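You operate a simulated robot arm through the tools that you are given. There is no shell and no other tool.

Carry out the task below with a simulated two-armed robot. There is one attempt and no reset: what you move stays moved.

TASK
Zero the counter, then run both bottles on the belt past it to the end.
Fine: push the guide rail to narrow and lift the gate before you start; stop the belt once both stand at the end.

It is judged by the outcome, as a careful person would: the job done as asked, and still so three seconds after it is handed in. It fails if anything else is knocked over, pushed out of place, dropped, spilled or broken.

THE ROBOT
Two 7-joint arms with two-finger parallel grippers on one trunk that stands fixed in place. Base frame: the origin is at the foot of the trunk, x ahead of it, y to its left, z up. Lengths are in m, angles in degrees, forces in N, time in s.
The left shoulder is at [0.05, 0.177, 1.204], the right one opposite. Each reaches about 0.847 m from its shoulder. Payload 3.43 kg a hand.
The tool frame of a hand sits at the grasp point between the pads (the TCP): z along the fingers, y along the line on which they close. The tips reach 0.034 m beyond it. The gripper opens to 0.128 m. The fingers are 0.024 m wide and 0.012 m thick; the gripper's body (0.048 by 0.13 m) begins 0.096 m behind the TCP.
Orientation is told as [roll, pitch, yaw] about the base's x, y, z axes, in that order, counted from this pose: with the fingers straight down and closing along the base's y, the tool's x points along the base's -x, its y along +y and its z along -z.

THE INTERFACE
- The arms move only by the tool drive_tool. It takes "left_increments", "right_increments" or both (then of equal length, played together; a hand with none holds still); each is a list of rows, each a list of 7 numbers: the shift along the base's x, y, z in m, then the turn, a rotation vector about the base's x, y, z in degrees, then the opening, from 0 (shut) to 1 (fully open). In form: [[dx, dy, dz, rx, ry, rz, jaw], ...]. A call has 1 to 20 rows; each row is the pose to reach, as a shift and turn from the pose commanded when the call began. Rows are played at 5 a second. More than 0.05 m and 8.6 degrees between two rows, or a gripper value outside its range, and nothing of the call is played. Where a pose cannot be reached the arm comes as near as it can. A force on the tool above 50 N (or 10 N above the force at the start of the call, whichever is more), or a blocked arm, ends the call early, and 0.2 s more pass. The fingers move at their own pace (about 0.108 m/s each) and stop on an object; they squeeze with about 31 N. The grip force told is the motor's: it shows also when the fingers shut on nothing. Time passes only in rows, and 0.2 s behind the last, so rows that repeat a pose let the fingers close. It gives the time, the measured TCP pose, the force on the tool (base axes), the opening and the grip force at its end, in the units of the frame above (readings bear some noise), with the torque about the TCP (base axes, N m) and any sound that the robot's microphone picked up.
- Cameras (640 x 400 px; columns grow to the right, rows downward): "scene" is now at [0.1528, -0.042, 1.3829]; the picture's right is [-0.47, -0.88, 0.00], its down [-0.36, 0.19, -0.91] and it looks along [0.80, -0.43, -0.41] (base axes); focal length 214 px, centre (320, 200). "left" rides on the left gripper at [0.076, 0.011, -0.16] in its tool frame; the picture's right is [-0.15, 0.99, 0.00], its down [-0.88, -0.13, -0.46] and it looks along [-0.45, -0.07, 0.89] (tool axes); focal length 234 px, centre (320, 200). "right" rides on the right gripper at [0.076, -0.011, -0.16] in its tool frame; the picture's right is [0.15, 0.99, 0.00], its down [-0.88, 0.13, -0.46] and it looks along [-0.45, 0.07, 0.89] (tool axes); focal length 234 px, centre (320, 200).
- get_image(camera): a new picture of that camera. The clock stands still meanwhile.
- raise_lower(by): slides the trunk up (or, below 0, down) by that many m; the arms and the scene camera ride with it, the base frame stays. It gives what a move gives, with no picture.
- head_to(pan, tilt): turns the head with the scene camera to pan (to the left, within 80 degrees either way) and tilt (down, from -29 to 69), counted from straight ahead of the robot. It gives what a move gives.
- point_at(camera, pixels): there is no depth. For up to 12 entries [column, row, z] of the newest picture of that camera ("zoom" is the newest enlarged one), the place [x, y] in the base frame at which the ray of that pixel passes the height z, good to about 0.002 m. The clock stands still meanwhile.
- inspect(camera, box): a new picture of the part [left, top, right, bottom] of that camera's present view, enlarged. The clock stands still meanwhile.
- job_done(): hands the job in; it is judged then, once.

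Open the grippers and draw the arms clear of the work before you hand the job in, unless the task says otherwise.

The tools are called as a command line: name --argument value ..., lists and objects as JSON in quotes. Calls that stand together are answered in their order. drive_tool: Moves the arms, as the interface text tells. Its arguments: {"type":"object","properties":{"left_increments":{"type":"array","items":{"type":"array","items":{"type":"number"}}},"right_increments":{"type":"array","items":{"type":"array","items":{"type":"number"}}}},"required":[]} The other tools are called the same way: raise_lower (by) moves the trunk up or down; head_to (pan, tilt) turns the head that bears the scene camera; get_image (camera) takes a picture; point_at (camera, pixels) gives the place at which the rays of pixels pass given heights; inspect (camera, box) takes an enlarged picture of a part of a camera's view; job_done () hands the job in.

At the start:

```text
time_s: 0.0
left_eef_pos: [0.3043, -0.025, 1.2962]
left_tool_rot: [0.0, 0.1, 0.1]
left_ft_force: [0.3, 0.4, -0.4]
left_ft_torque: [0.0, 0.01, -0.01]
left_gripper_width: 0.1282
left_finger_force: 0.0
right_eef_pos: [0.2776, -0.3413, 1.2761]
right_tool_rot: [0.1, 0.1, 0.1]
right_ft_force: [0.3, 0.2, 0.1]
right_ft_torque: [0.02, -0.01, 0.0]
right_gripper_width: 0.1277
right_finger_force: 0.0
trunk travel left (down, up): [-0.375, 0.026]
head pan, tilt (commanded): [-28.3, 24.1]
```

scene: 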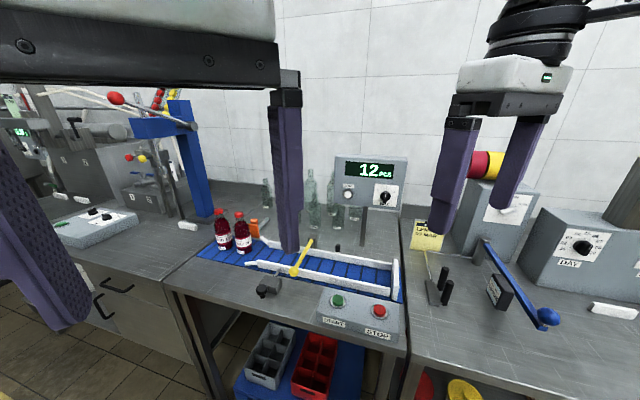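
right: 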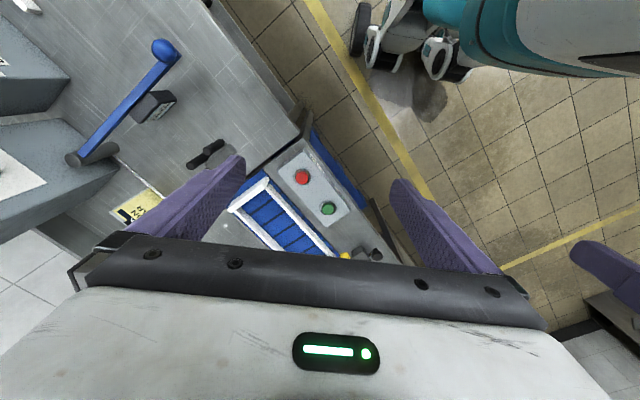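
left: 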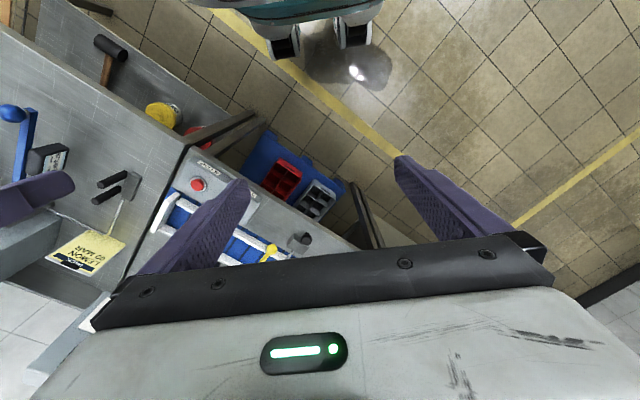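

The scene shows a belt with two red bottles at its left end, a counter display showing 12 near (370,170), and start/stop buttons near (337,300) and (379,310). I'll look closer at these parts.

inspect --camera "scene" --box '[180, 190, 420, 340]'

inspect --camera "scene" --box '[320, 145, 420, 210]'

```text
2.67 times, centred on (300, 265) of scene
```

zoom: 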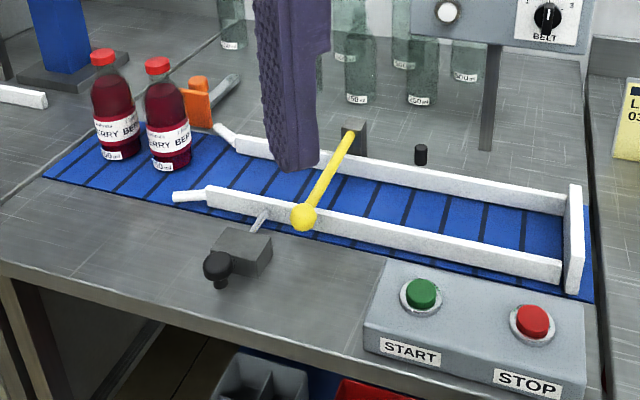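

```text
6.15 times, centred on (370, 178) of scene
```

zoom: 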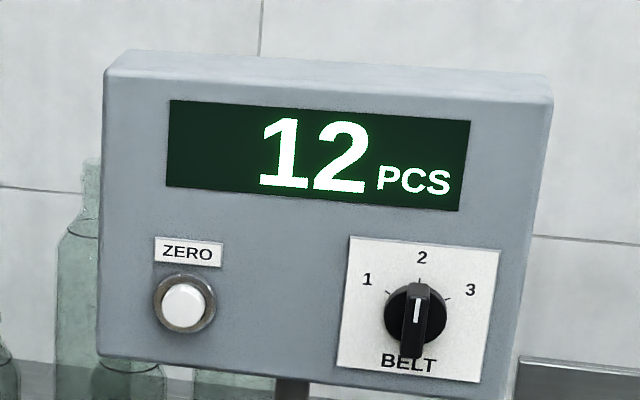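

The left gripper hides the middle of the belt. I draw the left arm to the left, clear of the view, before measuring.

drive_tool --left_increments '[[0, 0.05, 0, 0, 0, 0, 1], [0, 0.1, 0, 0, 0, 0, 1], [0, 0.15, 0, 0, 0, 0, 1], [0, 0.2, 0, 0, 0, 0, 1], [0, 0.25, 0, 0, 0, 0, 1], [0, 0.3, 0, 0, 0, 0, 1]]'

get_image --camera "scene"

get_image --camera "right"

```text
time_s: 1.4
left_eef_pos: [0.3031, 0.279, 1.2972]
left_tool_rot: [-0.1, 0.1, 0.1]
left_ft_force: [-0.1, 1.1, 1.2]
left_ft_torque: [-0.03, 0.0, -0.01]
left_gripper_width: 0.128
left_finger_force: 0.1
right_eef_pos: [0.2774, -0.3405, 1.2775]
right_tool_rot: [0.1, 0.0, 0.1]
right_ft_force: [-0.1, 0.6, 1.1]
right_ft_torque: [-0.02, -0.03, 0.01]
right_gripper_width: 0.1282
right_finger_force: 0.1
trunk travel left (down, up): [-0.375, 0.026]
head pan, tilt (commanded): [-28.3, 24.1]
```

```text
taken
```

scene: 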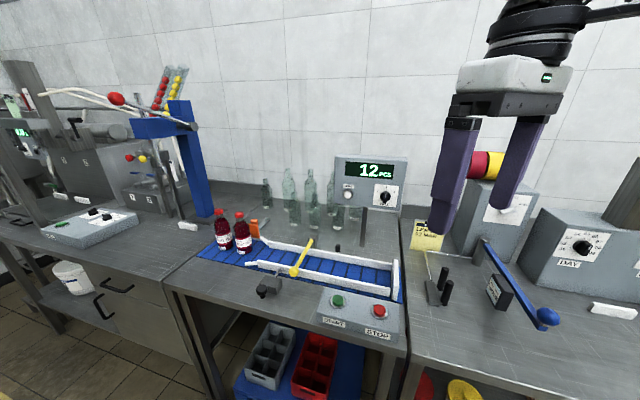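

```text
taken
```

right: 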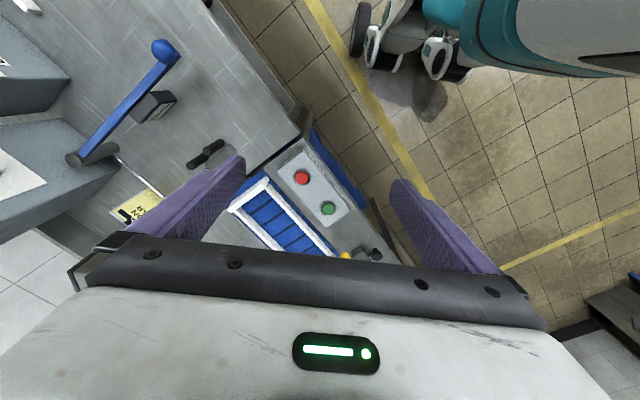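

The view is clear now. I enlarge the belt, and triangulate the buttons from the scene (337,300)/(379,310) and right camera (326,208)/(302,177).

inspect --camera "scene" --box '[190, 200, 310, 275]'

inspect --camera "scene" --box '[240, 225, 416, 335]'

point_at --camera "scene" --pixels '[[338, 300, 0.8], [338, 300, 0.9], [338, 300, 1.0], [380, 311, 0.8], [380, 311, 0.9], [380, 311, 1.0]]'

point_at --camera "right" --pixels '[[327, 207, 0.8], [327, 207, 0.9], [327, 207, 1.0], [302, 177, 0.8], [302, 177, 0.9], [302, 177, 1.0]]'

```text
5.33 times, centred on (250, 238) of scene
```

zoom: 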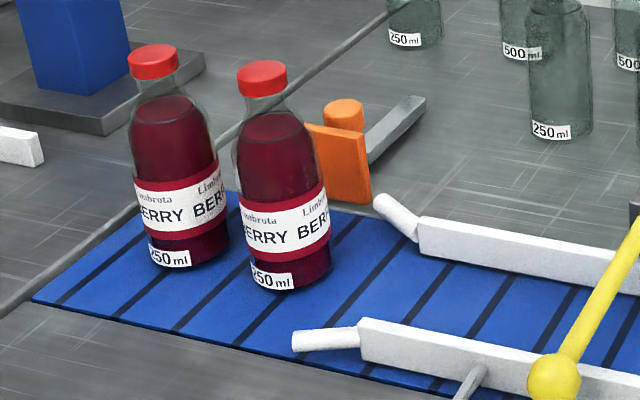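

```text
3.64 times, centred on (328, 280) of scene
```

zoom: 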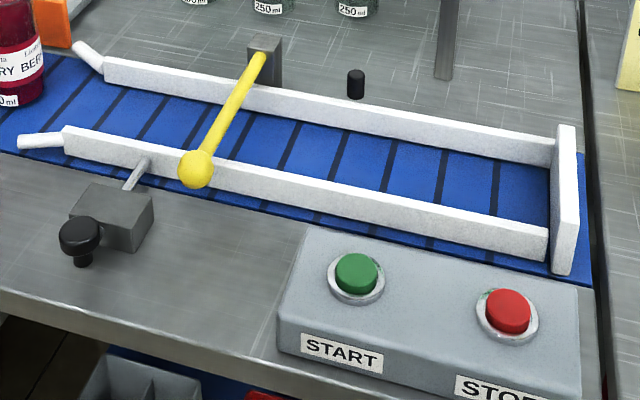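

```text
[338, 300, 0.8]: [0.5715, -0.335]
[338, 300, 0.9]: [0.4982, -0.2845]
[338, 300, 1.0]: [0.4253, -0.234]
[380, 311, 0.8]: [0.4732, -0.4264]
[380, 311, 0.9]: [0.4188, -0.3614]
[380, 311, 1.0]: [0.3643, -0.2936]
```

```text
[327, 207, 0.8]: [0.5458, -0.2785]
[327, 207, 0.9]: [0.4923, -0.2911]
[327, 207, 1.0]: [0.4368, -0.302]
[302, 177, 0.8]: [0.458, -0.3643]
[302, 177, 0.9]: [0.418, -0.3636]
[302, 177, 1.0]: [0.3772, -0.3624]
```

Rays agree at about z≈0.895 for the button tops. Now I compute approximate places of belt features in the scene picture at plausible table heights.

point_at --camera "scene" --pixels '[[196, 256, 0.84], [403, 303, 0.84], [401, 262, 0.84], [220, 249, 0.84], [243, 252, 0.84], [246, 263, 0.87], [390, 290, 0.87], [393, 267, 0.87], [268, 239, 0.87], [310, 242, 0.9], [294, 272, 0.9], [262, 290, 0.87]]'

point_at --camera "scene" --pixels '[[348, 195, 0.95], [348, 195, 1.0], [348, 195, 1.05], [348, 195, 1.1], [363, 243, 0.84], [375, 170, 1.1], [375, 170, 1.05], [385, 195, 1.05]]'

```text
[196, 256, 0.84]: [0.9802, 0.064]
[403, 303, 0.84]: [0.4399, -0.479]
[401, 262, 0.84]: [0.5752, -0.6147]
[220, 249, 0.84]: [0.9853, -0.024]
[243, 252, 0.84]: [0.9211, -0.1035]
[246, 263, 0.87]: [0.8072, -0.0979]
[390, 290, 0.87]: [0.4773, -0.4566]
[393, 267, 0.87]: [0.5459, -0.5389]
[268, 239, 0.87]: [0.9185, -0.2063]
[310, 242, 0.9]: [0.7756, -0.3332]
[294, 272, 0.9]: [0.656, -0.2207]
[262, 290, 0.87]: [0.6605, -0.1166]
```

```text
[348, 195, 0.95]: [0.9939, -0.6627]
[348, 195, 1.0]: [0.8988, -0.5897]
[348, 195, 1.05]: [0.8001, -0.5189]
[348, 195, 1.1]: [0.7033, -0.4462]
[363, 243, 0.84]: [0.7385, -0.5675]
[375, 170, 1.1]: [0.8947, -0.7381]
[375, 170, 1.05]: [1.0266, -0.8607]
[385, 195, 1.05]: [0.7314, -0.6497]
```

The belt runs along about (-0.71,-0.71) from the bottles to the end plate, so the station is turned 45° to me. I bring the right hand over the belt, turned -45° in yaw, to look down with its camera.

drive_tool --right_increments '[[0.04, 0.015, 0, 0, 0, -7.5, 1], [0.08, 0.03, 0, 0, 0, -15, 1], [0.12, 0.045, 0, 0, 0, -22.5, 1], [0.16, 0.06, 0, 0, 0, -30, 1], [0.2, 0.075, 0, 0, 0, -37.5, 1], [0.24, 0.09, 0, 0, 0, -45, 1], [0.28, 0.1, 0, 0, 0, -45, 0], [0.32, 0.1, 0, 0, 0, -45, 0], [0.36, 0.1, 0, 0, 0, -45, 0]]'

get_image --camera "right"

get_image --camera "scene"

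```text
time_s: 3.4
left_eef_pos: [0.3036, 0.2761, 1.2973]
left_tool_rot: [0.1, 0.2, 0.2]
left_ft_force: [0.8, 0.0, -0.3]
left_ft_torque: [0.01, 0.0, -0.02]
left_gripper_width: 0.1279
left_finger_force: 0.0
right_eef_pos: [0.5344, -0.2856, 1.2327]
right_tool_rot: [0.2, -0.1, -45.0]
right_ft_force: [0.5, 0.7, -0.4]
right_ft_torque: [-0.01, 0.02, 0.01]
right_gripper_width: 0.0
right_finger_force: 31.0
right hand out of reach, approached as far as the arm can: row 6, 7, 8, 9
trunk travel left (down, up): [-0.375, 0.026]
head pan, tilt (commanded): [-28.3, 24.1]
```

```text
taken
```

right: 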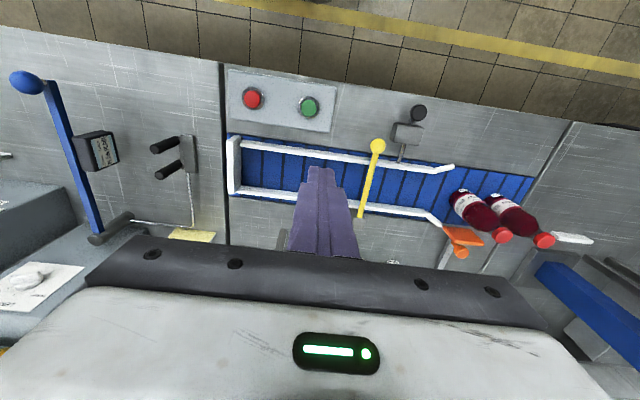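

```text
taken
```

scene: 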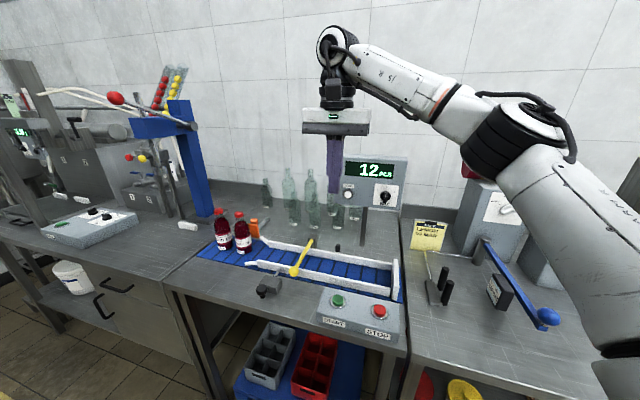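

Good overview from the right camera. I enlarge the belt area to see the rail, gate, knob and the orange thing, and calibrate positions.

inspect --camera "right" --box '[340, 90, 580, 240]'

inspect --camera "right" --box '[210, 60, 450, 210]'

point_at --camera "right" --pixels '[[308, 106, 0.88], [308, 106, 0.9], [252, 98, 0.88], [252, 98, 0.9], [378, 147, 0.88], [378, 147, 0.9], [378, 147, 0.92], [418, 112, 0.86], [418, 112, 0.88], [361, 215, 0.88], [361, 215, 0.9], [361, 215, 0.92]]'

point_at --camera "scene" --pixels '[[294, 272, 0.88], [294, 272, 0.9], [294, 272, 0.92], [262, 291, 0.86], [262, 291, 0.88], [310, 241, 0.88], [310, 241, 0.9], [310, 241, 0.92], [338, 300, 0.88], [338, 300, 0.9], [380, 311, 0.88], [380, 311, 0.9]]'

```text
2.67 times, centred on (460, 165) of right
```

zoom: 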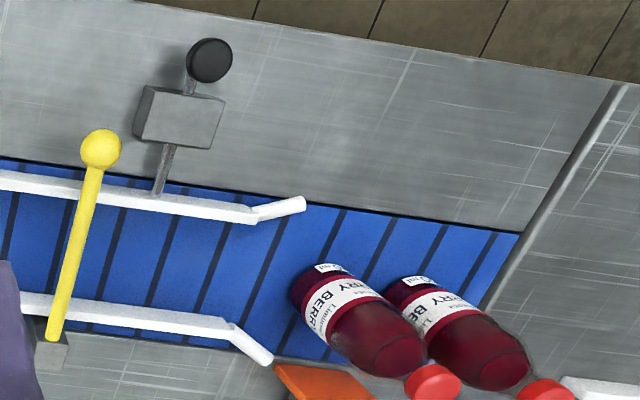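

```text
2.67 times, centred on (330, 135) of right
```

zoom: 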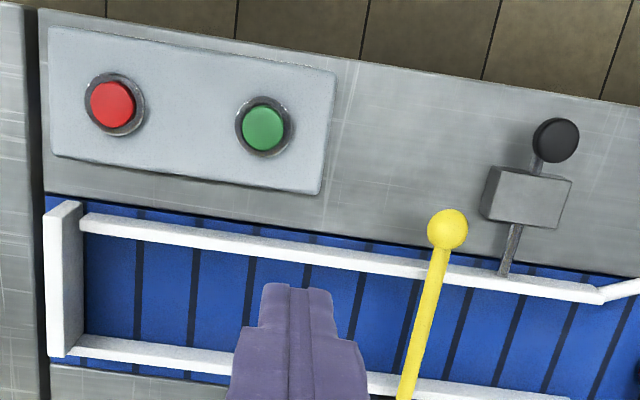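

```text
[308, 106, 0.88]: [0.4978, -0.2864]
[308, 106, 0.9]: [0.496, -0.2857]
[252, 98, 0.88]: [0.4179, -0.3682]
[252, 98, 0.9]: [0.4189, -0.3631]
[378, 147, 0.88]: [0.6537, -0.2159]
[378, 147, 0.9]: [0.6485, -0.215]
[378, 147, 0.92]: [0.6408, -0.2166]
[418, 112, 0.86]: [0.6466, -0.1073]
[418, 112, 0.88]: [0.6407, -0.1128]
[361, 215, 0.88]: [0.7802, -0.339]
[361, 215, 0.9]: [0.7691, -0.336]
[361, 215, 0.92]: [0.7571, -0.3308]
```

```text
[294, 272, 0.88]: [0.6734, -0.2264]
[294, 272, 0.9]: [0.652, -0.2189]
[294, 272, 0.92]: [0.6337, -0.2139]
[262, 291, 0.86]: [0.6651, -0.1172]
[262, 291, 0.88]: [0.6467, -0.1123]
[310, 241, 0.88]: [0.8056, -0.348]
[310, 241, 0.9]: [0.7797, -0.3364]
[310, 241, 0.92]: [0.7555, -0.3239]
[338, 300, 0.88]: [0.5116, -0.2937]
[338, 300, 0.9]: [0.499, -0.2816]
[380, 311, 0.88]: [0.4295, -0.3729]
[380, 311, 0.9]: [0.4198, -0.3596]
```

Ball of the gate ≈(0.647,-0.216,0.905), knob ≈(0.64,-0.112,0.885), hinge ≈(0.765,-0.333,0.91). Next I measure belt plane, rails, bottles and block edges.

point_at --camera "right" --pixels '[[227, 133, 0.83], [227, 133, 0.85], [534, 177, 0.83], [534, 177, 0.85], [461, 190, 0.85], [497, 196, 0.85], [454, 166, 0.87], [442, 229, 0.87], [240, 142, 0.88], [400, 157, 0.87], [402, 136, 0.87], [412, 122, 0.87]]'

point_at --camera "scene" --pixels '[[403, 303, 0.83], [403, 303, 0.85], [196, 256, 0.83], [196, 256, 0.85], [245, 264, 0.87], [261, 238, 0.87], [226, 250, 0.845], [243, 254, 0.845], [390, 288, 0.88], [280, 268, 0.87], [396, 260, 0.9], [338, 248, 0.87]]'

inspect --camera "scene" --box '[240, 260, 304, 300]'

inspect --camera "right" --box '[350, 95, 446, 155]'

```text
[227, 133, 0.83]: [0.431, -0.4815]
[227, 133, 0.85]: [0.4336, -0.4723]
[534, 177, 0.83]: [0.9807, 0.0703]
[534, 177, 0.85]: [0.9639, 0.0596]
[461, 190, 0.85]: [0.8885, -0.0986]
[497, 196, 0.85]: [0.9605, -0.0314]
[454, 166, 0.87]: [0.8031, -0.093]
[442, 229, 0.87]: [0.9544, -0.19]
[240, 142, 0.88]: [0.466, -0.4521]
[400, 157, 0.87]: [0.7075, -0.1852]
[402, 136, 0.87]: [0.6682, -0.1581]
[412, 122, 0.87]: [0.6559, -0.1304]
```

```text
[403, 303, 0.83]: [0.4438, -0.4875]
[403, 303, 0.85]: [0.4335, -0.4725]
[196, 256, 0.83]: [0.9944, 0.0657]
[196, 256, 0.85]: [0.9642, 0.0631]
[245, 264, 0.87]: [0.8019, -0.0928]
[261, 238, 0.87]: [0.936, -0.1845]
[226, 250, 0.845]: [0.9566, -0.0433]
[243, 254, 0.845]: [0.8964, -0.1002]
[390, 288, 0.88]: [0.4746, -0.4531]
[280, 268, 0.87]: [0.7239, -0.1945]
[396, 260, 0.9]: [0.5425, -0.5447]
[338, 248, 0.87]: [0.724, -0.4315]
```

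```text
10.00 times, centred on (272, 280) of scene
```

zoom: 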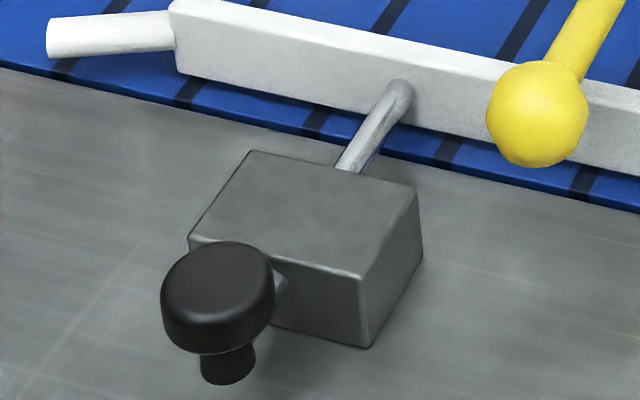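

```text
6.67 times, centred on (398, 125) of right
```

zoom: 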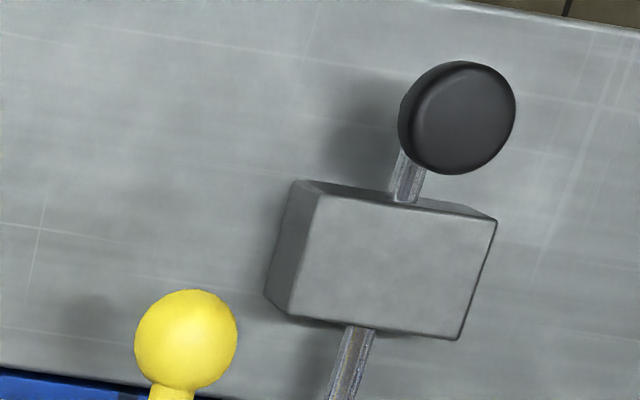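

Belt plane is at z≈0.85, and the work lies low and far, so a lower trunk gives the arms more forward reach. I lower the trunk 0.15 m (right fingertips end at z≈1.05, still clear of the belt at 0.85 and the gate at 0.91).

raise_lower --by -0.15

get_image --camera "scene"

```text
time_s: 5.2
left_eef_pos: [0.304, 0.2762, 1.1469]
left_tool_rot: [0.0, 0.1, 0.1]
left_ft_force: [0.4, 0.0, -0.4]
left_ft_torque: [-0.04, 0.03, -0.02]
left_gripper_width: 0.128
left_finger_force: 0.1
right_eef_pos: [0.5317, -0.285, 1.0838]
right_tool_rot: [0.2, -0.1, -45.1]
right_ft_force: [-0.4, -0.1, 0.5]
right_ft_torque: [0.0, -0.02, 0.05]
right_gripper_width: 0.0
right_finger_force: 31.2
trunk travel left (down, up): [-0.225, 0.176]
head pan, tilt (commanded): [-28.3, 24.1]
```

```text
taken
```

scene: 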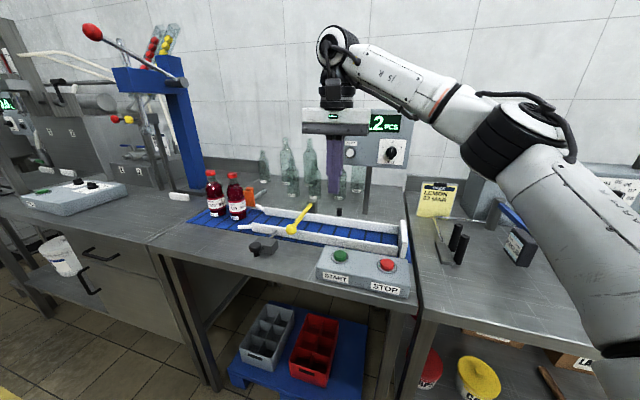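

With the camera 0.15 m lower I can triangulate the ZERO button, now at (350,155); I zoom in and get rays.

inspect --camera "scene" --box '[325, 100, 421, 160]'

point_at --camera "zoom" --pixels '[[165, 360, 1.03], [165, 360, 1.05], [165, 360, 1.07], [165, 360, 1.09]]'

point_at --camera "scene" --pixels '[[350, 154, 1.03], [350, 154, 1.05], [350, 154, 1.07], [350, 154, 1.09]]'

```text
6.67 times, centred on (373, 130) of scene
```

zoom: 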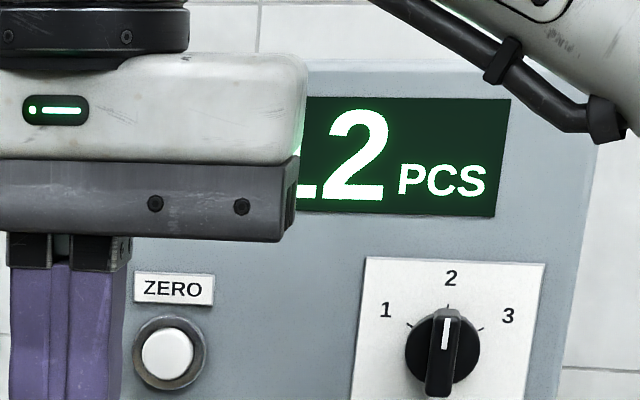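

```text
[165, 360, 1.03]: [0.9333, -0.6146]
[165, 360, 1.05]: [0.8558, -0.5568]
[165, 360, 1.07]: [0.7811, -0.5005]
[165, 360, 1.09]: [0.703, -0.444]
```

```text
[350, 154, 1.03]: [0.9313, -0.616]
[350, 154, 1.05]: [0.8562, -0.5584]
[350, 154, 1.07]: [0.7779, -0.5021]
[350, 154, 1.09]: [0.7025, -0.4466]
```

The two rays put ZERO near (0.725,-0.463,1.088). Before planning from the commanded pose, I play one null row to see whether the earlier out-of-reach command was kept or clamped.

drive_tool --right_increments '[[0, 0, 0, 0, 0, 0, 0]]'

```text
time_s: 5.5
left_eef_pos: [0.3026, 0.2762, 1.1465]
left_tool_rot: [0.0, 0.1, 0.1]
left_ft_force: [-0.1, 0.3, -1.2]
left_ft_torque: [0.02, 0.01, -0.01]
left_gripper_width: 0.128
left_finger_force: 0.0
right_eef_pos: [0.5334, -0.2854, 1.0834]
right_tool_rot: [0.2, 0.1, -45.1]
right_ft_force: [0.3, 0.5, 0.4]
right_ft_torque: [0.0, 0.0, 0.0]
right_gripper_width: 0.0
right_finger_force: 30.6
trunk travel left (down, up): [-0.225, 0.176]
head pan, tilt (commanded): [-28.3, 24.1]
```

The pose is clamped to the real one. Now I tip the right hand forward toward the counter (turn about (-0.71,-0.71,0)), first 45°, fingers shut.

drive_tool --right_increments '[[0.005, -0.005, 0.01, -5.3, -5.3, 0, 0], [0.01, -0.01, 0.015, -10.6, -10.6, 0, 0], [0.015, -0.015, 0.015, -15.9, -15.9, 0, 0], [0.02, -0.02, 0.015, -21.2, -21.2, 0, 0], [0.025, -0.025, 0.015, -26.5, -26.5, 0, 0], [0.03, -0.03, 0.015, -31.8, -31.8, 0, 0]]'

get_image --camera "scene"

get_image --camera "right"

```text
time_s: 7.0
left_eef_pos: [0.3036, 0.2764, 1.1462]
left_tool_rot: [-0.1, 0.1, 0.1]
left_ft_force: [0.6, -0.7, 0.6]
left_ft_torque: [-0.02, 0.01, -0.01]
left_gripper_width: 0.128
left_finger_force: 0.0
right_eef_pos: [0.5631, -0.3149, 1.0981]
right_tool_rot: [0.2, -45.1, -45.0]
right_ft_force: [-0.8, 0.1, 0.6]
right_ft_torque: [0.02, -0.01, 0.0]
right_gripper_width: 0.0
right_finger_force: 31.2
trunk travel left (down, up): [-0.225, 0.176]
head pan, tilt (commanded): [-28.3, 24.1]
```

```text
taken
```

scene: 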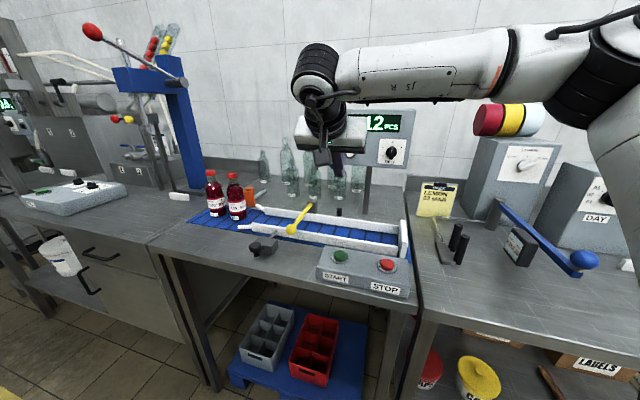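

```text
taken
```

right: 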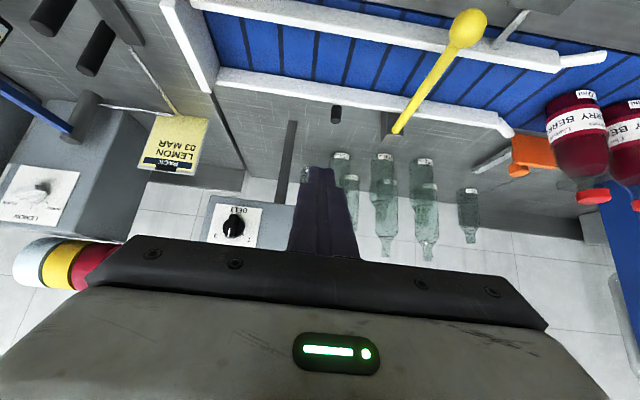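

The counter shows in the right camera (dial at (233,224), post foot near (293,128)). I compare rays of the dial from both cameras to fix the face's distance.

point_at --camera "right" --pixels '[[233, 225, 1.04], [233, 225, 1.06], [233, 225, 1.08], [233, 225, 1.1], [293, 127, 0.845], [262, 250, 1.03], [210, 243, 1.03]]'

point_at --camera "scene" --pixels '[[391.5, 152, 1.04], [391.5, 152, 1.06], [391.5, 152, 1.08], [391.5, 152, 1.1]]'

inspect --camera "right" --box '[200, 150, 360, 250]'

inspect --camera "scene" --box '[325, 110, 421, 170]'

```text
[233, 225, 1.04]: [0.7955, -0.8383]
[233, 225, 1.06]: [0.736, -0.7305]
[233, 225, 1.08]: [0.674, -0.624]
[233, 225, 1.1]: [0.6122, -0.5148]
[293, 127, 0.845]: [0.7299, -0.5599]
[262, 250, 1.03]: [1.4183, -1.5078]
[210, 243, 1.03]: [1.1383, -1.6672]
```

```text
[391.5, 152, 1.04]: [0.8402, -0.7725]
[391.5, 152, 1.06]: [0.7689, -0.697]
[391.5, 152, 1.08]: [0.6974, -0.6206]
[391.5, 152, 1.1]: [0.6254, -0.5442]
```

```text
4.00 times, centred on (280, 200) of right
```

zoom: 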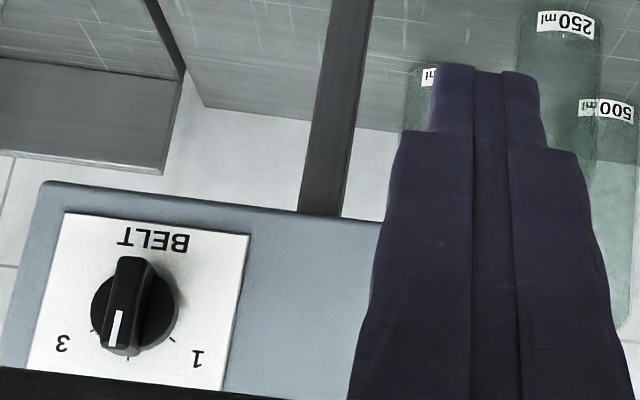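

```text
6.67 times, centred on (373, 140) of scene
```

zoom: 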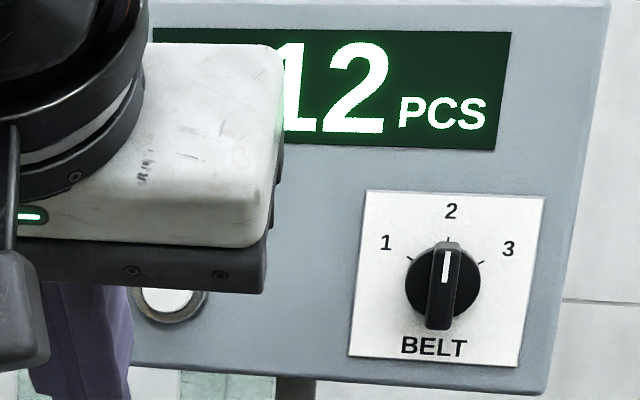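

Dial meets at about (0.633,-0.552,1.096), so the counter face is at v≈0.84 and ZERO at about (0.725,-0.463,1.09). I level the hand fully and stop with tips ~6 cm before the button.

drive_tool --right_increments '[[0.016, -0.013, 0, -5.3, -5.3, 0, 0], [0.032, -0.027, 0, -10.6, -10.6, 0, 0], [0.048, -0.04, 0, -15.9, -15.9, 0, 0], [0.064, -0.053, -0.003, -21.2, -21.2, 0, 0], [0.08, -0.066, -0.006, -26.5, -26.5, 0, 0], [0.096, -0.08, -0.008, -31.8, -31.8, 0, 0]]'

get_image --camera "scene"

get_image --camera "right"

```text
time_s: 8.3
left_eef_pos: [0.3044, 0.277, 1.1464]
left_tool_rot: [0.0, 0.1, 0.1]
left_ft_force: [0.4, 0.3, 0.4]
left_ft_torque: [-0.01, -0.02, 0.03]
left_gripper_width: 0.1279
left_finger_force: 0.1
right_eef_pos: [0.6583, -0.3956, 1.0908]
right_tool_rot: [-143.5, -90.0, 98.7]
right_ft_force: [-0.3, 0.6, 0.7]
right_ft_torque: [-0.04, 0.0, -0.04]
right_gripper_width: 0.0
right_finger_force: 30.4
trunk travel left (down, up): [-0.225, 0.176]
head pan, tilt (commanded): [-28.3, 24.1]
```

```text
taken
```

scene: 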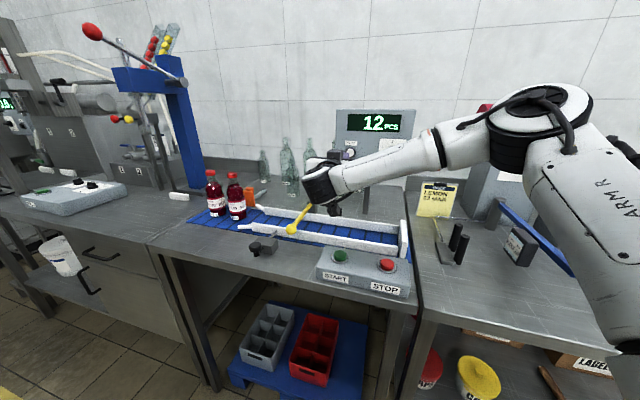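

```text
taken
```

right: 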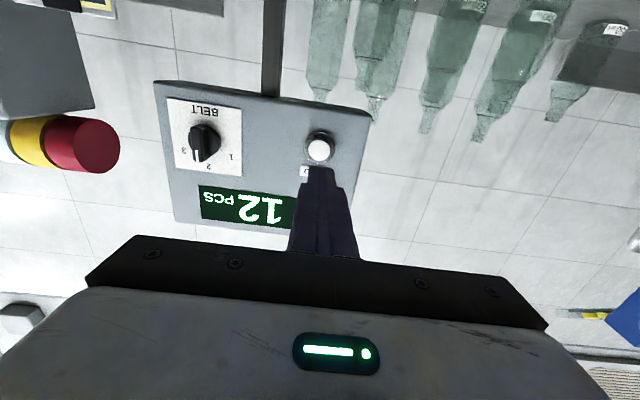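

The button shows at (319,148) in the right camera, just ahead of the shut tips (320,168). I check its ray at a few heights to set the press height.

point_at --camera "right" --pixels '[[319, 148, 1.075], [319, 148, 1.08], [319, 148, 1.085], [319, 148, 1.09]]'

inspect --camera "right" --box '[270, 110, 366, 170]'

inspect --camera "scene" --box '[300, 100, 396, 160]'

```text
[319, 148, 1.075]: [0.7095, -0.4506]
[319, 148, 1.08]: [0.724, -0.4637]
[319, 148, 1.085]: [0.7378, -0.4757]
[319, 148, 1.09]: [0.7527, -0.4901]
```

```text
6.67 times, centred on (318, 140) of right
```

zoom: 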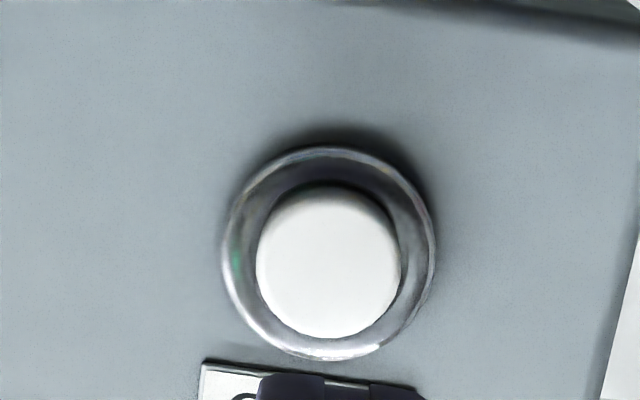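

```text
6.67 times, centred on (348, 130) of scene
```

zoom: 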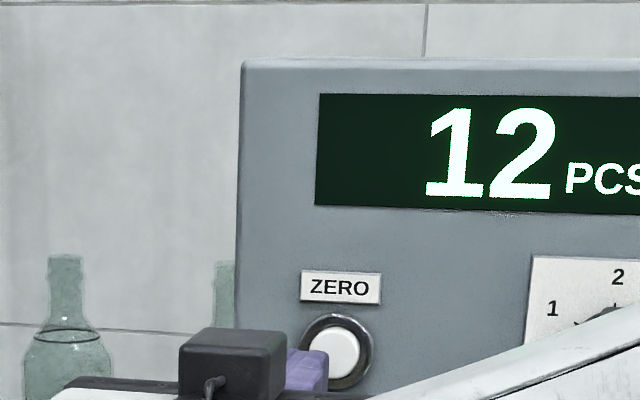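

ZERO cap centre is at (319.2,149.3) → z≈1.083 at v≈0.853. I drop the hand 8 mm and go forward 5.5 cm, then look before pressing.

drive_tool --right_increments '[[0.0, 0.0, -0.008, 0, 0, 0, 0], [0.014, -0.014, -0.008, 0, 0, 0, 0], [0.028, -0.028, -0.008, 0, 0, 0, 0], [0.039, -0.039, -0.008, 0, 0, 0, 0]]'

inspect --camera "right" --box '[240, 90, 400, 190]'

inspect --camera "scene" --box '[300, 100, 396, 160]'

```text
time_s: 9.3
left_eef_pos: [0.3033, 0.2763, 1.1482]
left_tool_rot: [-0.1, 0.0, 0.1]
left_ft_force: [0.4, -0.5, 0.1]
left_ft_torque: [-0.02, -0.02, -0.03]
left_gripper_width: 0.1281
left_finger_force: 0.0
right_eef_pos: [0.6971, -0.4347, 1.0822]
right_tool_rot: [-43.3, -89.9, -1.4]
right_ft_force: [-0.1, -0.3, -0.5]
right_ft_torque: [0.01, -0.04, -0.01]
right_gripper_width: 0.0001
right_finger_force: 31.2
trunk travel left (down, up): [-0.225, 0.176]
head pan, tilt (commanded): [-28.3, 24.1]
```

```text
4.00 times, centred on (320, 140) of right
```

zoom: 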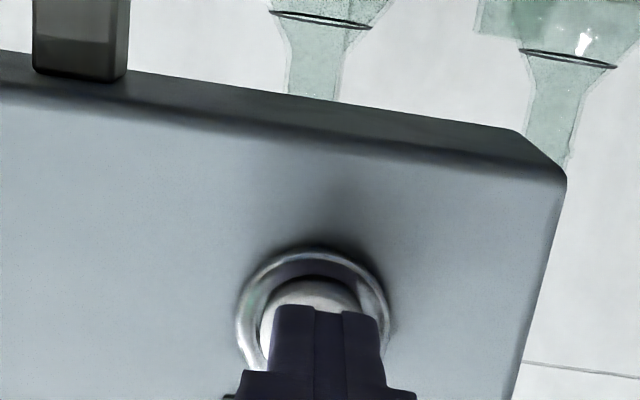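

```text
6.67 times, centred on (348, 130) of scene
```

zoom: 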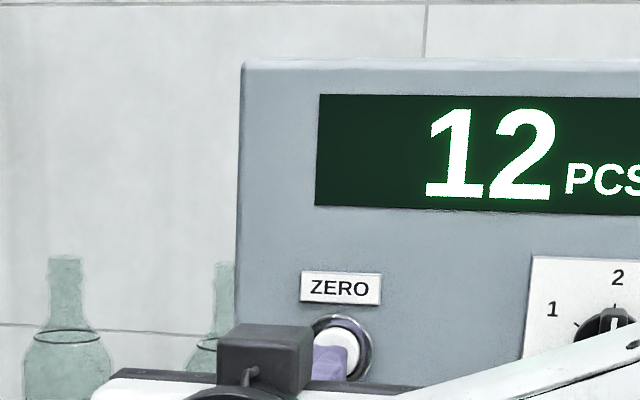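

Tips are lined up with the cap, which will move onto them as the hand closes in. I press forward slowly in 4 mm steps up to 2.8 cm; a contact force ends it if solid.

drive_tool --right_increments '[[0.003, -0.003, 0, 0, 0, 0, 0], [0.006, -0.006, 0, 0, 0, 0, 0], [0.009, -0.009, 0, 0, 0, 0, 0], [0.012, -0.012, 0, 0, 0, 0, 0]]'

inspect --camera "scene" --box '[300, 100, 396, 160]'

inspect --camera "right" --box '[240, 90, 400, 190]'

```text
time_s: 10.3
left_eef_pos: [0.3023, 0.2762, 1.147]
left_tool_rot: [-0.1, 0.1, 0.1]
left_ft_force: [-0.8, 0.3, -0.7]
left_ft_torque: [0.0, -0.01, -0.02]
left_gripper_width: 0.128
left_finger_force: 0.0
right_eef_pos: [0.7092, -0.4445, 1.0832]
right_tool_rot: [-25.2, -89.9, -19.5]
right_ft_force: [-3.0, 2.8, -0.7]
right_ft_torque: [0.03, 0.0, -0.03]
right_gripper_width: 0.0
right_finger_force: 30.5
trunk travel left (down, up): [-0.225, 0.176]
head pan, tilt (commanded): [-28.3, 24.1]
heard: click
```

```text
6.67 times, centred on (348, 130) of scene
```

zoom: 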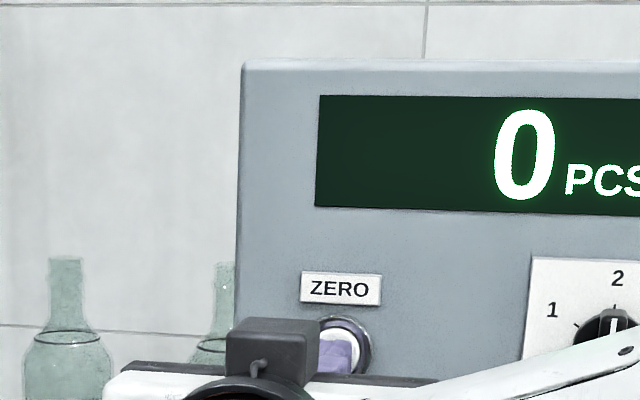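

```text
4.00 times, centred on (320, 140) of right
```

zoom: 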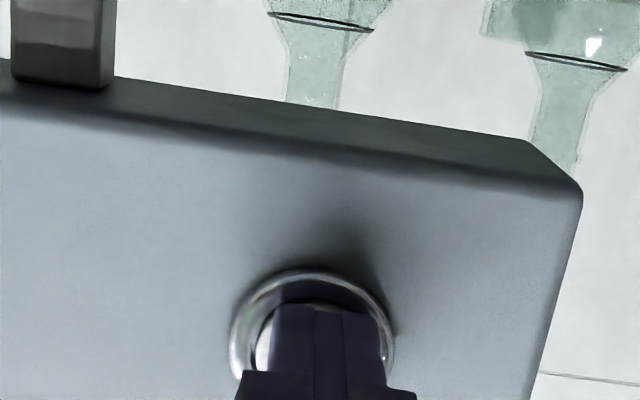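

Click heard and the display now reads 0. I back the right hand straight off the counter, and shift the left hand further left to give room.

drive_tool --right_increments '[[-0.01, 0.01, 0, 0, 0, 0, 0], [-0.035, 0.035, 0, 0, 0, 0, 0], [-0.065, 0.065, 0, 0, 0, 0, 0], [-0.09, 0.09, 0.0, 0, 0, 0, 0]]' --left_increments '[[0, 0.03, 0, 0, 0, 0, 1], [0, 0.06, 0, 0, 0, 0, 1], [0, 0.09, 0, 0, 0, 0, 1], [0, 0.12, 0, 0, 0, 0, 1]]'

inspect --camera "scene" --box '[325, 100, 421, 160]'

```text
time_s: 11.3
left_eef_pos: [0.3359, 0.3795, 1.1295]
left_tool_rot: [-0.1, 0.1, 0.2]
left_ft_force: [-0.6, -0.2, -1.2]
left_ft_torque: [-0.03, 0.0, 0.02]
left_gripper_width: 0.1281
left_finger_force: 0.1
left hand out of reach, approached as far as the arm can: row 2, 3, 4
right_eef_pos: [0.6192, -0.3565, 1.0827]
right_tool_rot: [103.6, -90.0, -148.4]
right_ft_force: [0.7, -0.1, 0.3]
right_ft_torque: [0.01, 0.0, 0.04]
right_gripper_width: 0.0004
right_finger_force: 30.6
trunk travel left (down, up): [-0.225, 0.176]
head pan, tilt (commanded): [-28.3, 24.1]
```

```text
6.67 times, centred on (373, 130) of scene
```

zoom: 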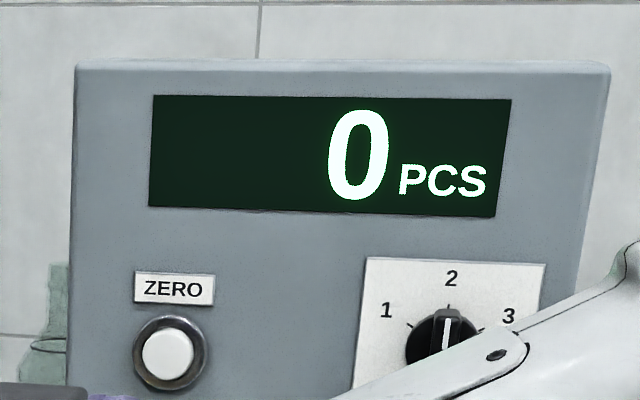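

Counter reads 0. I now bring the right hand above the rail's black knob, tipping the fingers down to 30° from vertical.

drive_tool --right_increments '[[-0.005, 0.037, 0, 5.3, 5.3, 0, 0], [-0.01, 0.075, 0, 10.6, 10.6, 0, 0], [-0.015, 0.112, 0, 15.9, 15.9, 0, 0], [-0.02, 0.15, 0, 21.2, 21.2, 0, 0], [-0.025, 0.188, 0, 26.5, 26.5, 0, 0], [-0.03, 0.226, 0, 31.8, 31.8, 0, 0], [-0.035, 0.264, 0, 37.1, 37.1, 0, 0], [-0.037, 0.302, 0, 42.4, 42.4, 0, 0]]'

get_image --camera "right"

get_image --camera "scene"

```text
time_s: 13.2
left_eef_pos: [0.3374, 0.3809, 1.1291]
left_tool_rot: [-0.1, 0.2, 0.1]
left_ft_force: [-0.5, 0.3, -0.5]
left_ft_torque: [-0.01, 0.02, 0.0]
left_gripper_width: 0.128
left_finger_force: 0.1
right_eef_pos: [0.4832, -0.2127, 1.0618]
right_tool_rot: [0.0, -31.4, -45.0]
right_ft_force: [0.3, -0.3, -0.2]
right_ft_torque: [0.0, 0.0, -0.02]
right_gripper_width: 0.0002
right_finger_force: 31.1
right hand out of reach, approached as far as the arm can: row 2, 3, 4, 5, 6, 7, 8
trunk travel left (down, up): [-0.225, 0.176]
head pan, tilt (commanded): [-28.3, 24.1]
```

```text
taken
```

right: 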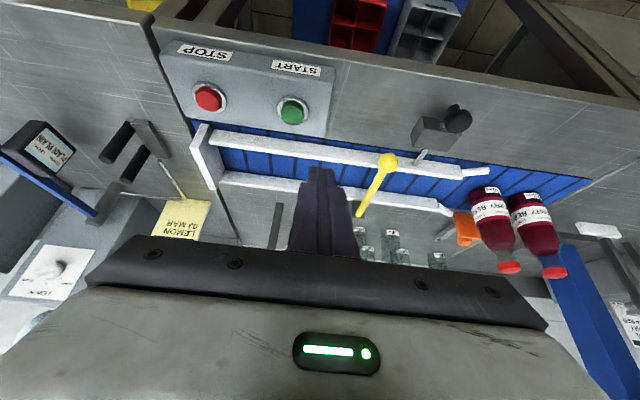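

```text
taken
```

scene: 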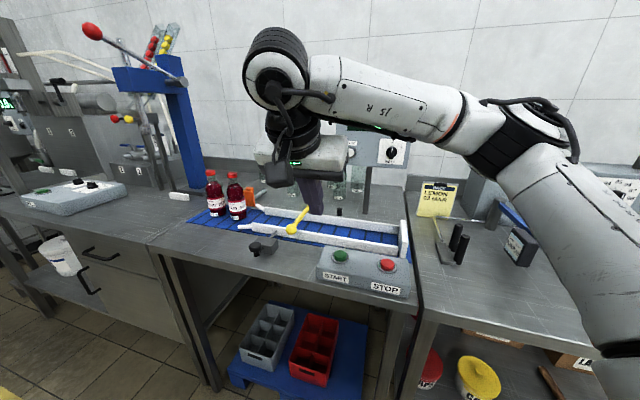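

The right wrist is joint-limited so far to the left, so I'll use the left arm for the rail and gate. I draw the right hand back to the right and upright, out of the way.

drive_tool --right_increments '[[-0.025, -0.03, 0.013, 3.2, 3.2, 0, 0], [-0.05, -0.06, 0.026, 6.4, 6.4, 0, 0], [-0.075, -0.09, 0.039, 9.6, 9.6, 0, 0], [-0.1, -0.12, 0.052, 12.8, 12.8, 0, 0], [-0.125, -0.15, 0.065, 16, 16, 0, 0], [-0.15, -0.18, 0.078, 19.2, 19.2, 0, 0], [-0.175, -0.21, 0.09, 22.2, 22.2, 0, 0]]'

drive_tool --left_increments '[[0.018, -0.038, 0, 0, 0, -5.6, 1], [0.036, -0.075, 0, 0, 0, -11.2, 1], [0.054, -0.112, 0, 0, 0, -16.8, 1], [0.072, -0.15, 0, 0, 0, -22.4, 1], [0.09, -0.188, 0, 0, 0, -28, 0], [0.108, -0.225, 0, 0, 0, -33.6, 0], [0.126, -0.262, 0, 0, 0, -39.2, 0], [0.143, -0.3, 0, 0, 0, -45, 0]]'

get_image --camera "scene"

get_image --camera "left"

```text
time_s: 14.8
left_eef_pos: [0.3358, 0.3797, 1.1296]
left_tool_rot: [-0.1, 0.1, 0.1]
left_ft_force: [0.4, 0.0, 0.7]
left_ft_torque: [-0.05, -0.02, -0.02]
left_gripper_width: 0.1278
left_finger_force: 0.0
right_eef_pos: [0.3074, -0.4226, 1.1531]
right_tool_rot: [0.2, 1.5, -45.0]
right_ft_force: [-0.3, -0.1, 0.1]
right_ft_torque: [0.0, -0.04, -0.02]
right_gripper_width: 0.0
right_finger_force: 31.1
trunk travel left (down, up): [-0.225, 0.176]
head pan, tilt (commanded): [-28.3, 24.1]
```

```text
time_s: 16.6
left_eef_pos: [0.4785, 0.0773, 1.1304]
left_tool_rot: [0.0, 0.1, -45.1]
left_ft_force: [-0.8, -0.6, -0.5]
left_ft_torque: [0.03, 0.0, 0.01]
left_gripper_width: 0.0002
left_finger_force: 30.8
right_eef_pos: [0.3074, -0.4242, 1.1523]
right_tool_rot: [0.2, 1.4, -45.0]
right_ft_force: [0.3, 0.1, -0.6]
right_ft_torque: [0.0, 0.02, -0.02]
right_gripper_width: 0.0
right_finger_force: 30.7
trunk travel left (down, up): [-0.225, 0.176]
head pan, tilt (commanded): [-28.3, 24.1]
```

```text
taken
```

scene: 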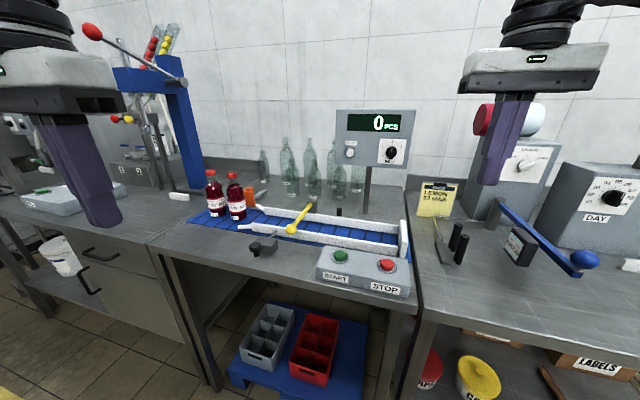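

```text
taken
```

left: 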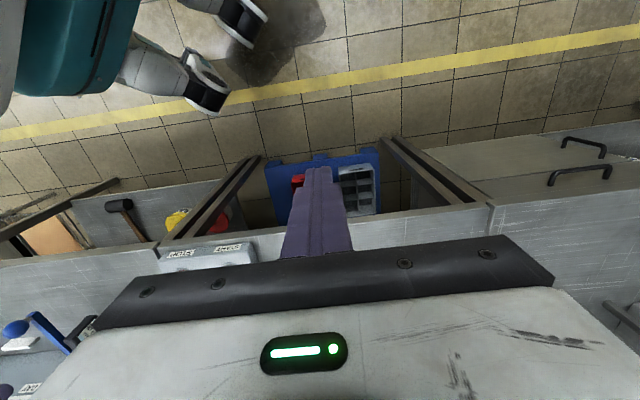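

Left hand reached yaw -45° easily. I tip it 40° forward and bring it above and in front of the black knob.

drive_tool --left_increments '[[0.016, -0.021, -0.015, -4.7, -4.7, 0, 0], [0.032, -0.042, -0.03, -9.4, -9.4, 0, 0], [0.048, -0.063, -0.045, -14.1, -14.1, 0, 0], [0.064, -0.084, -0.06, -18.8, -18.8, 0, 0], [0.08, -0.105, -0.08, -23.5, -23.5, 0, 0], [0.09, -0.121, -0.1, -28.3, -28.3, 0, 0]]'

get_image --camera "left"

get_image --camera "scene"

```text
time_s: 17.9
left_eef_pos: [0.5686, -0.0426, 1.0293]
left_tool_rot: [0.0, -40.1, -44.9]
left_ft_force: [0.5, 0.2, 0.1]
left_ft_torque: [0.01, 0.01, -0.01]
left_gripper_width: 0.0002
left_finger_force: 30.8
right_eef_pos: [0.3073, -0.423, 1.1515]
right_tool_rot: [0.2, 1.4, -45.0]
right_ft_force: [0.0, -0.5, 0.0]
right_ft_torque: [-0.01, 0.01, -0.01]
right_gripper_width: 0.0
right_finger_force: 30.7
trunk travel left (down, up): [-0.225, 0.176]
head pan, tilt (commanded): [-28.3, 24.1]
```

```text
taken
```

left: 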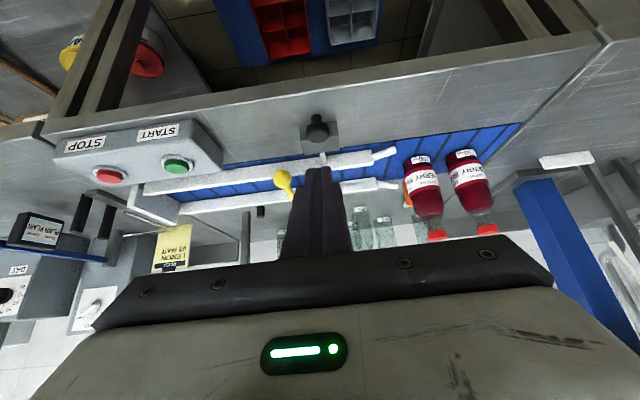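

```text
taken
```

scene: 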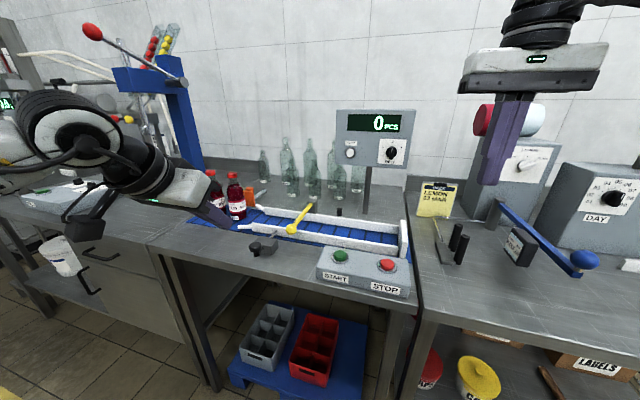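

The left camera sees the knob at (316,128) right below the tips. I zoom in and triangulate its position with both cameras.

inspect --camera "left" --box '[270, 90, 366, 150]'

inspect --camera "left" --box '[250, 110, 410, 210]'

inspect --camera "scene" --box '[230, 220, 310, 270]'

```text
6.67 times, centred on (318, 120) of left
```

zoom: 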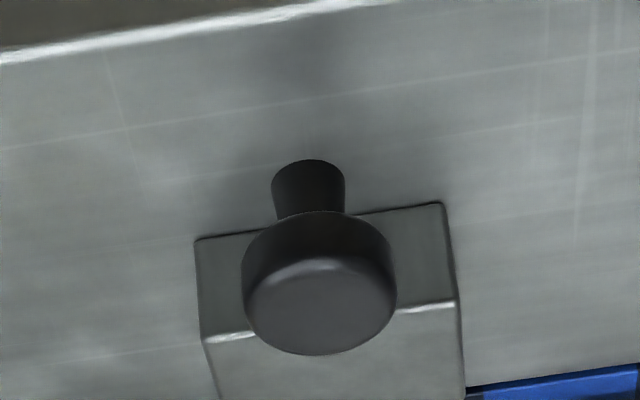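

```text
4.00 times, centred on (330, 160) of left
```

zoom: 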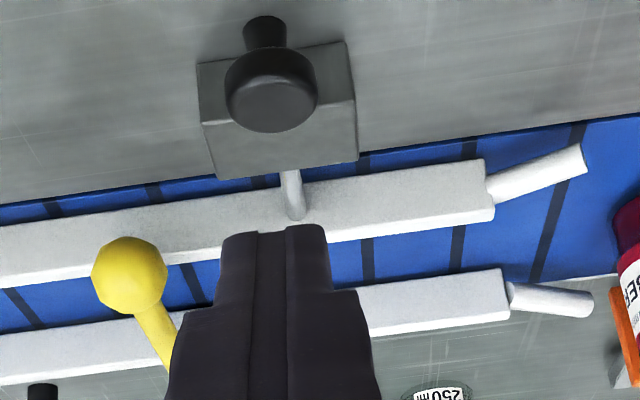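

```text
8.00 times, centred on (270, 245) of scene
```

zoom: 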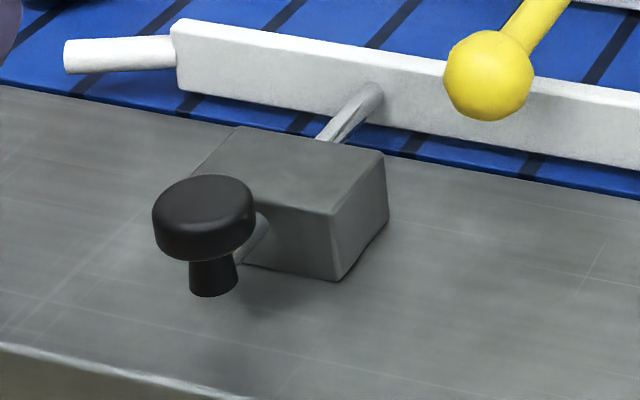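

The knob is an upright mushroom on a rod. I triangulate cap top (left cam (318,136), scene (255.5,245)), block edges and rail edges.

point_at --camera "left" --pixels '[[318, 135.7, 0.88], [318, 135.7, 0.9], [318, 135.7, 0.92], [316, 116, 0.86], [316, 116, 0.87], [321, 164, 0.87], [321, 164, 0.89], [282.5, 179.5, 0.89], [282.5, 179.5, 0.905], [282.5, 179.5, 0.92]]'

point_at --camera "scene" --pixels '[[255.5, 245, 0.88], [255.5, 245, 0.9], [255.5, 245, 0.92], [256.5, 256, 0.86], [256.5, 256, 0.87], [276.5, 231.5, 0.87], [276.5, 231.5, 0.89], [291, 229.5, 0.89], [291, 229.5, 0.905], [291, 229.5, 0.92]]'

```text
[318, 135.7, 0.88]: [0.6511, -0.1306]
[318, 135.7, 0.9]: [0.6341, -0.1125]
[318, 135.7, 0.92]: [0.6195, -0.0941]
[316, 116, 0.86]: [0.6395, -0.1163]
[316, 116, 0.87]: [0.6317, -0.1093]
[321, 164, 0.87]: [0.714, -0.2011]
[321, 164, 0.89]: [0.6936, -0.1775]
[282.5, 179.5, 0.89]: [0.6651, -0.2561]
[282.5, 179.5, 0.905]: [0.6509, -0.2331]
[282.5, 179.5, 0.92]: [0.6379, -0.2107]
```

```text
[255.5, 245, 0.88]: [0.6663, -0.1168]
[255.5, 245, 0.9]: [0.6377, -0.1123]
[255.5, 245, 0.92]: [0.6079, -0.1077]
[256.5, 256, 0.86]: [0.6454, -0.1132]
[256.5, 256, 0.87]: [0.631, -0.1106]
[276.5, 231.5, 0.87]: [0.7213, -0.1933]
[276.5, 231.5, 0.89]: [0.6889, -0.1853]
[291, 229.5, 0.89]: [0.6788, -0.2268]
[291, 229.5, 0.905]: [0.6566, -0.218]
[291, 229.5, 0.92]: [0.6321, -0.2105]
```

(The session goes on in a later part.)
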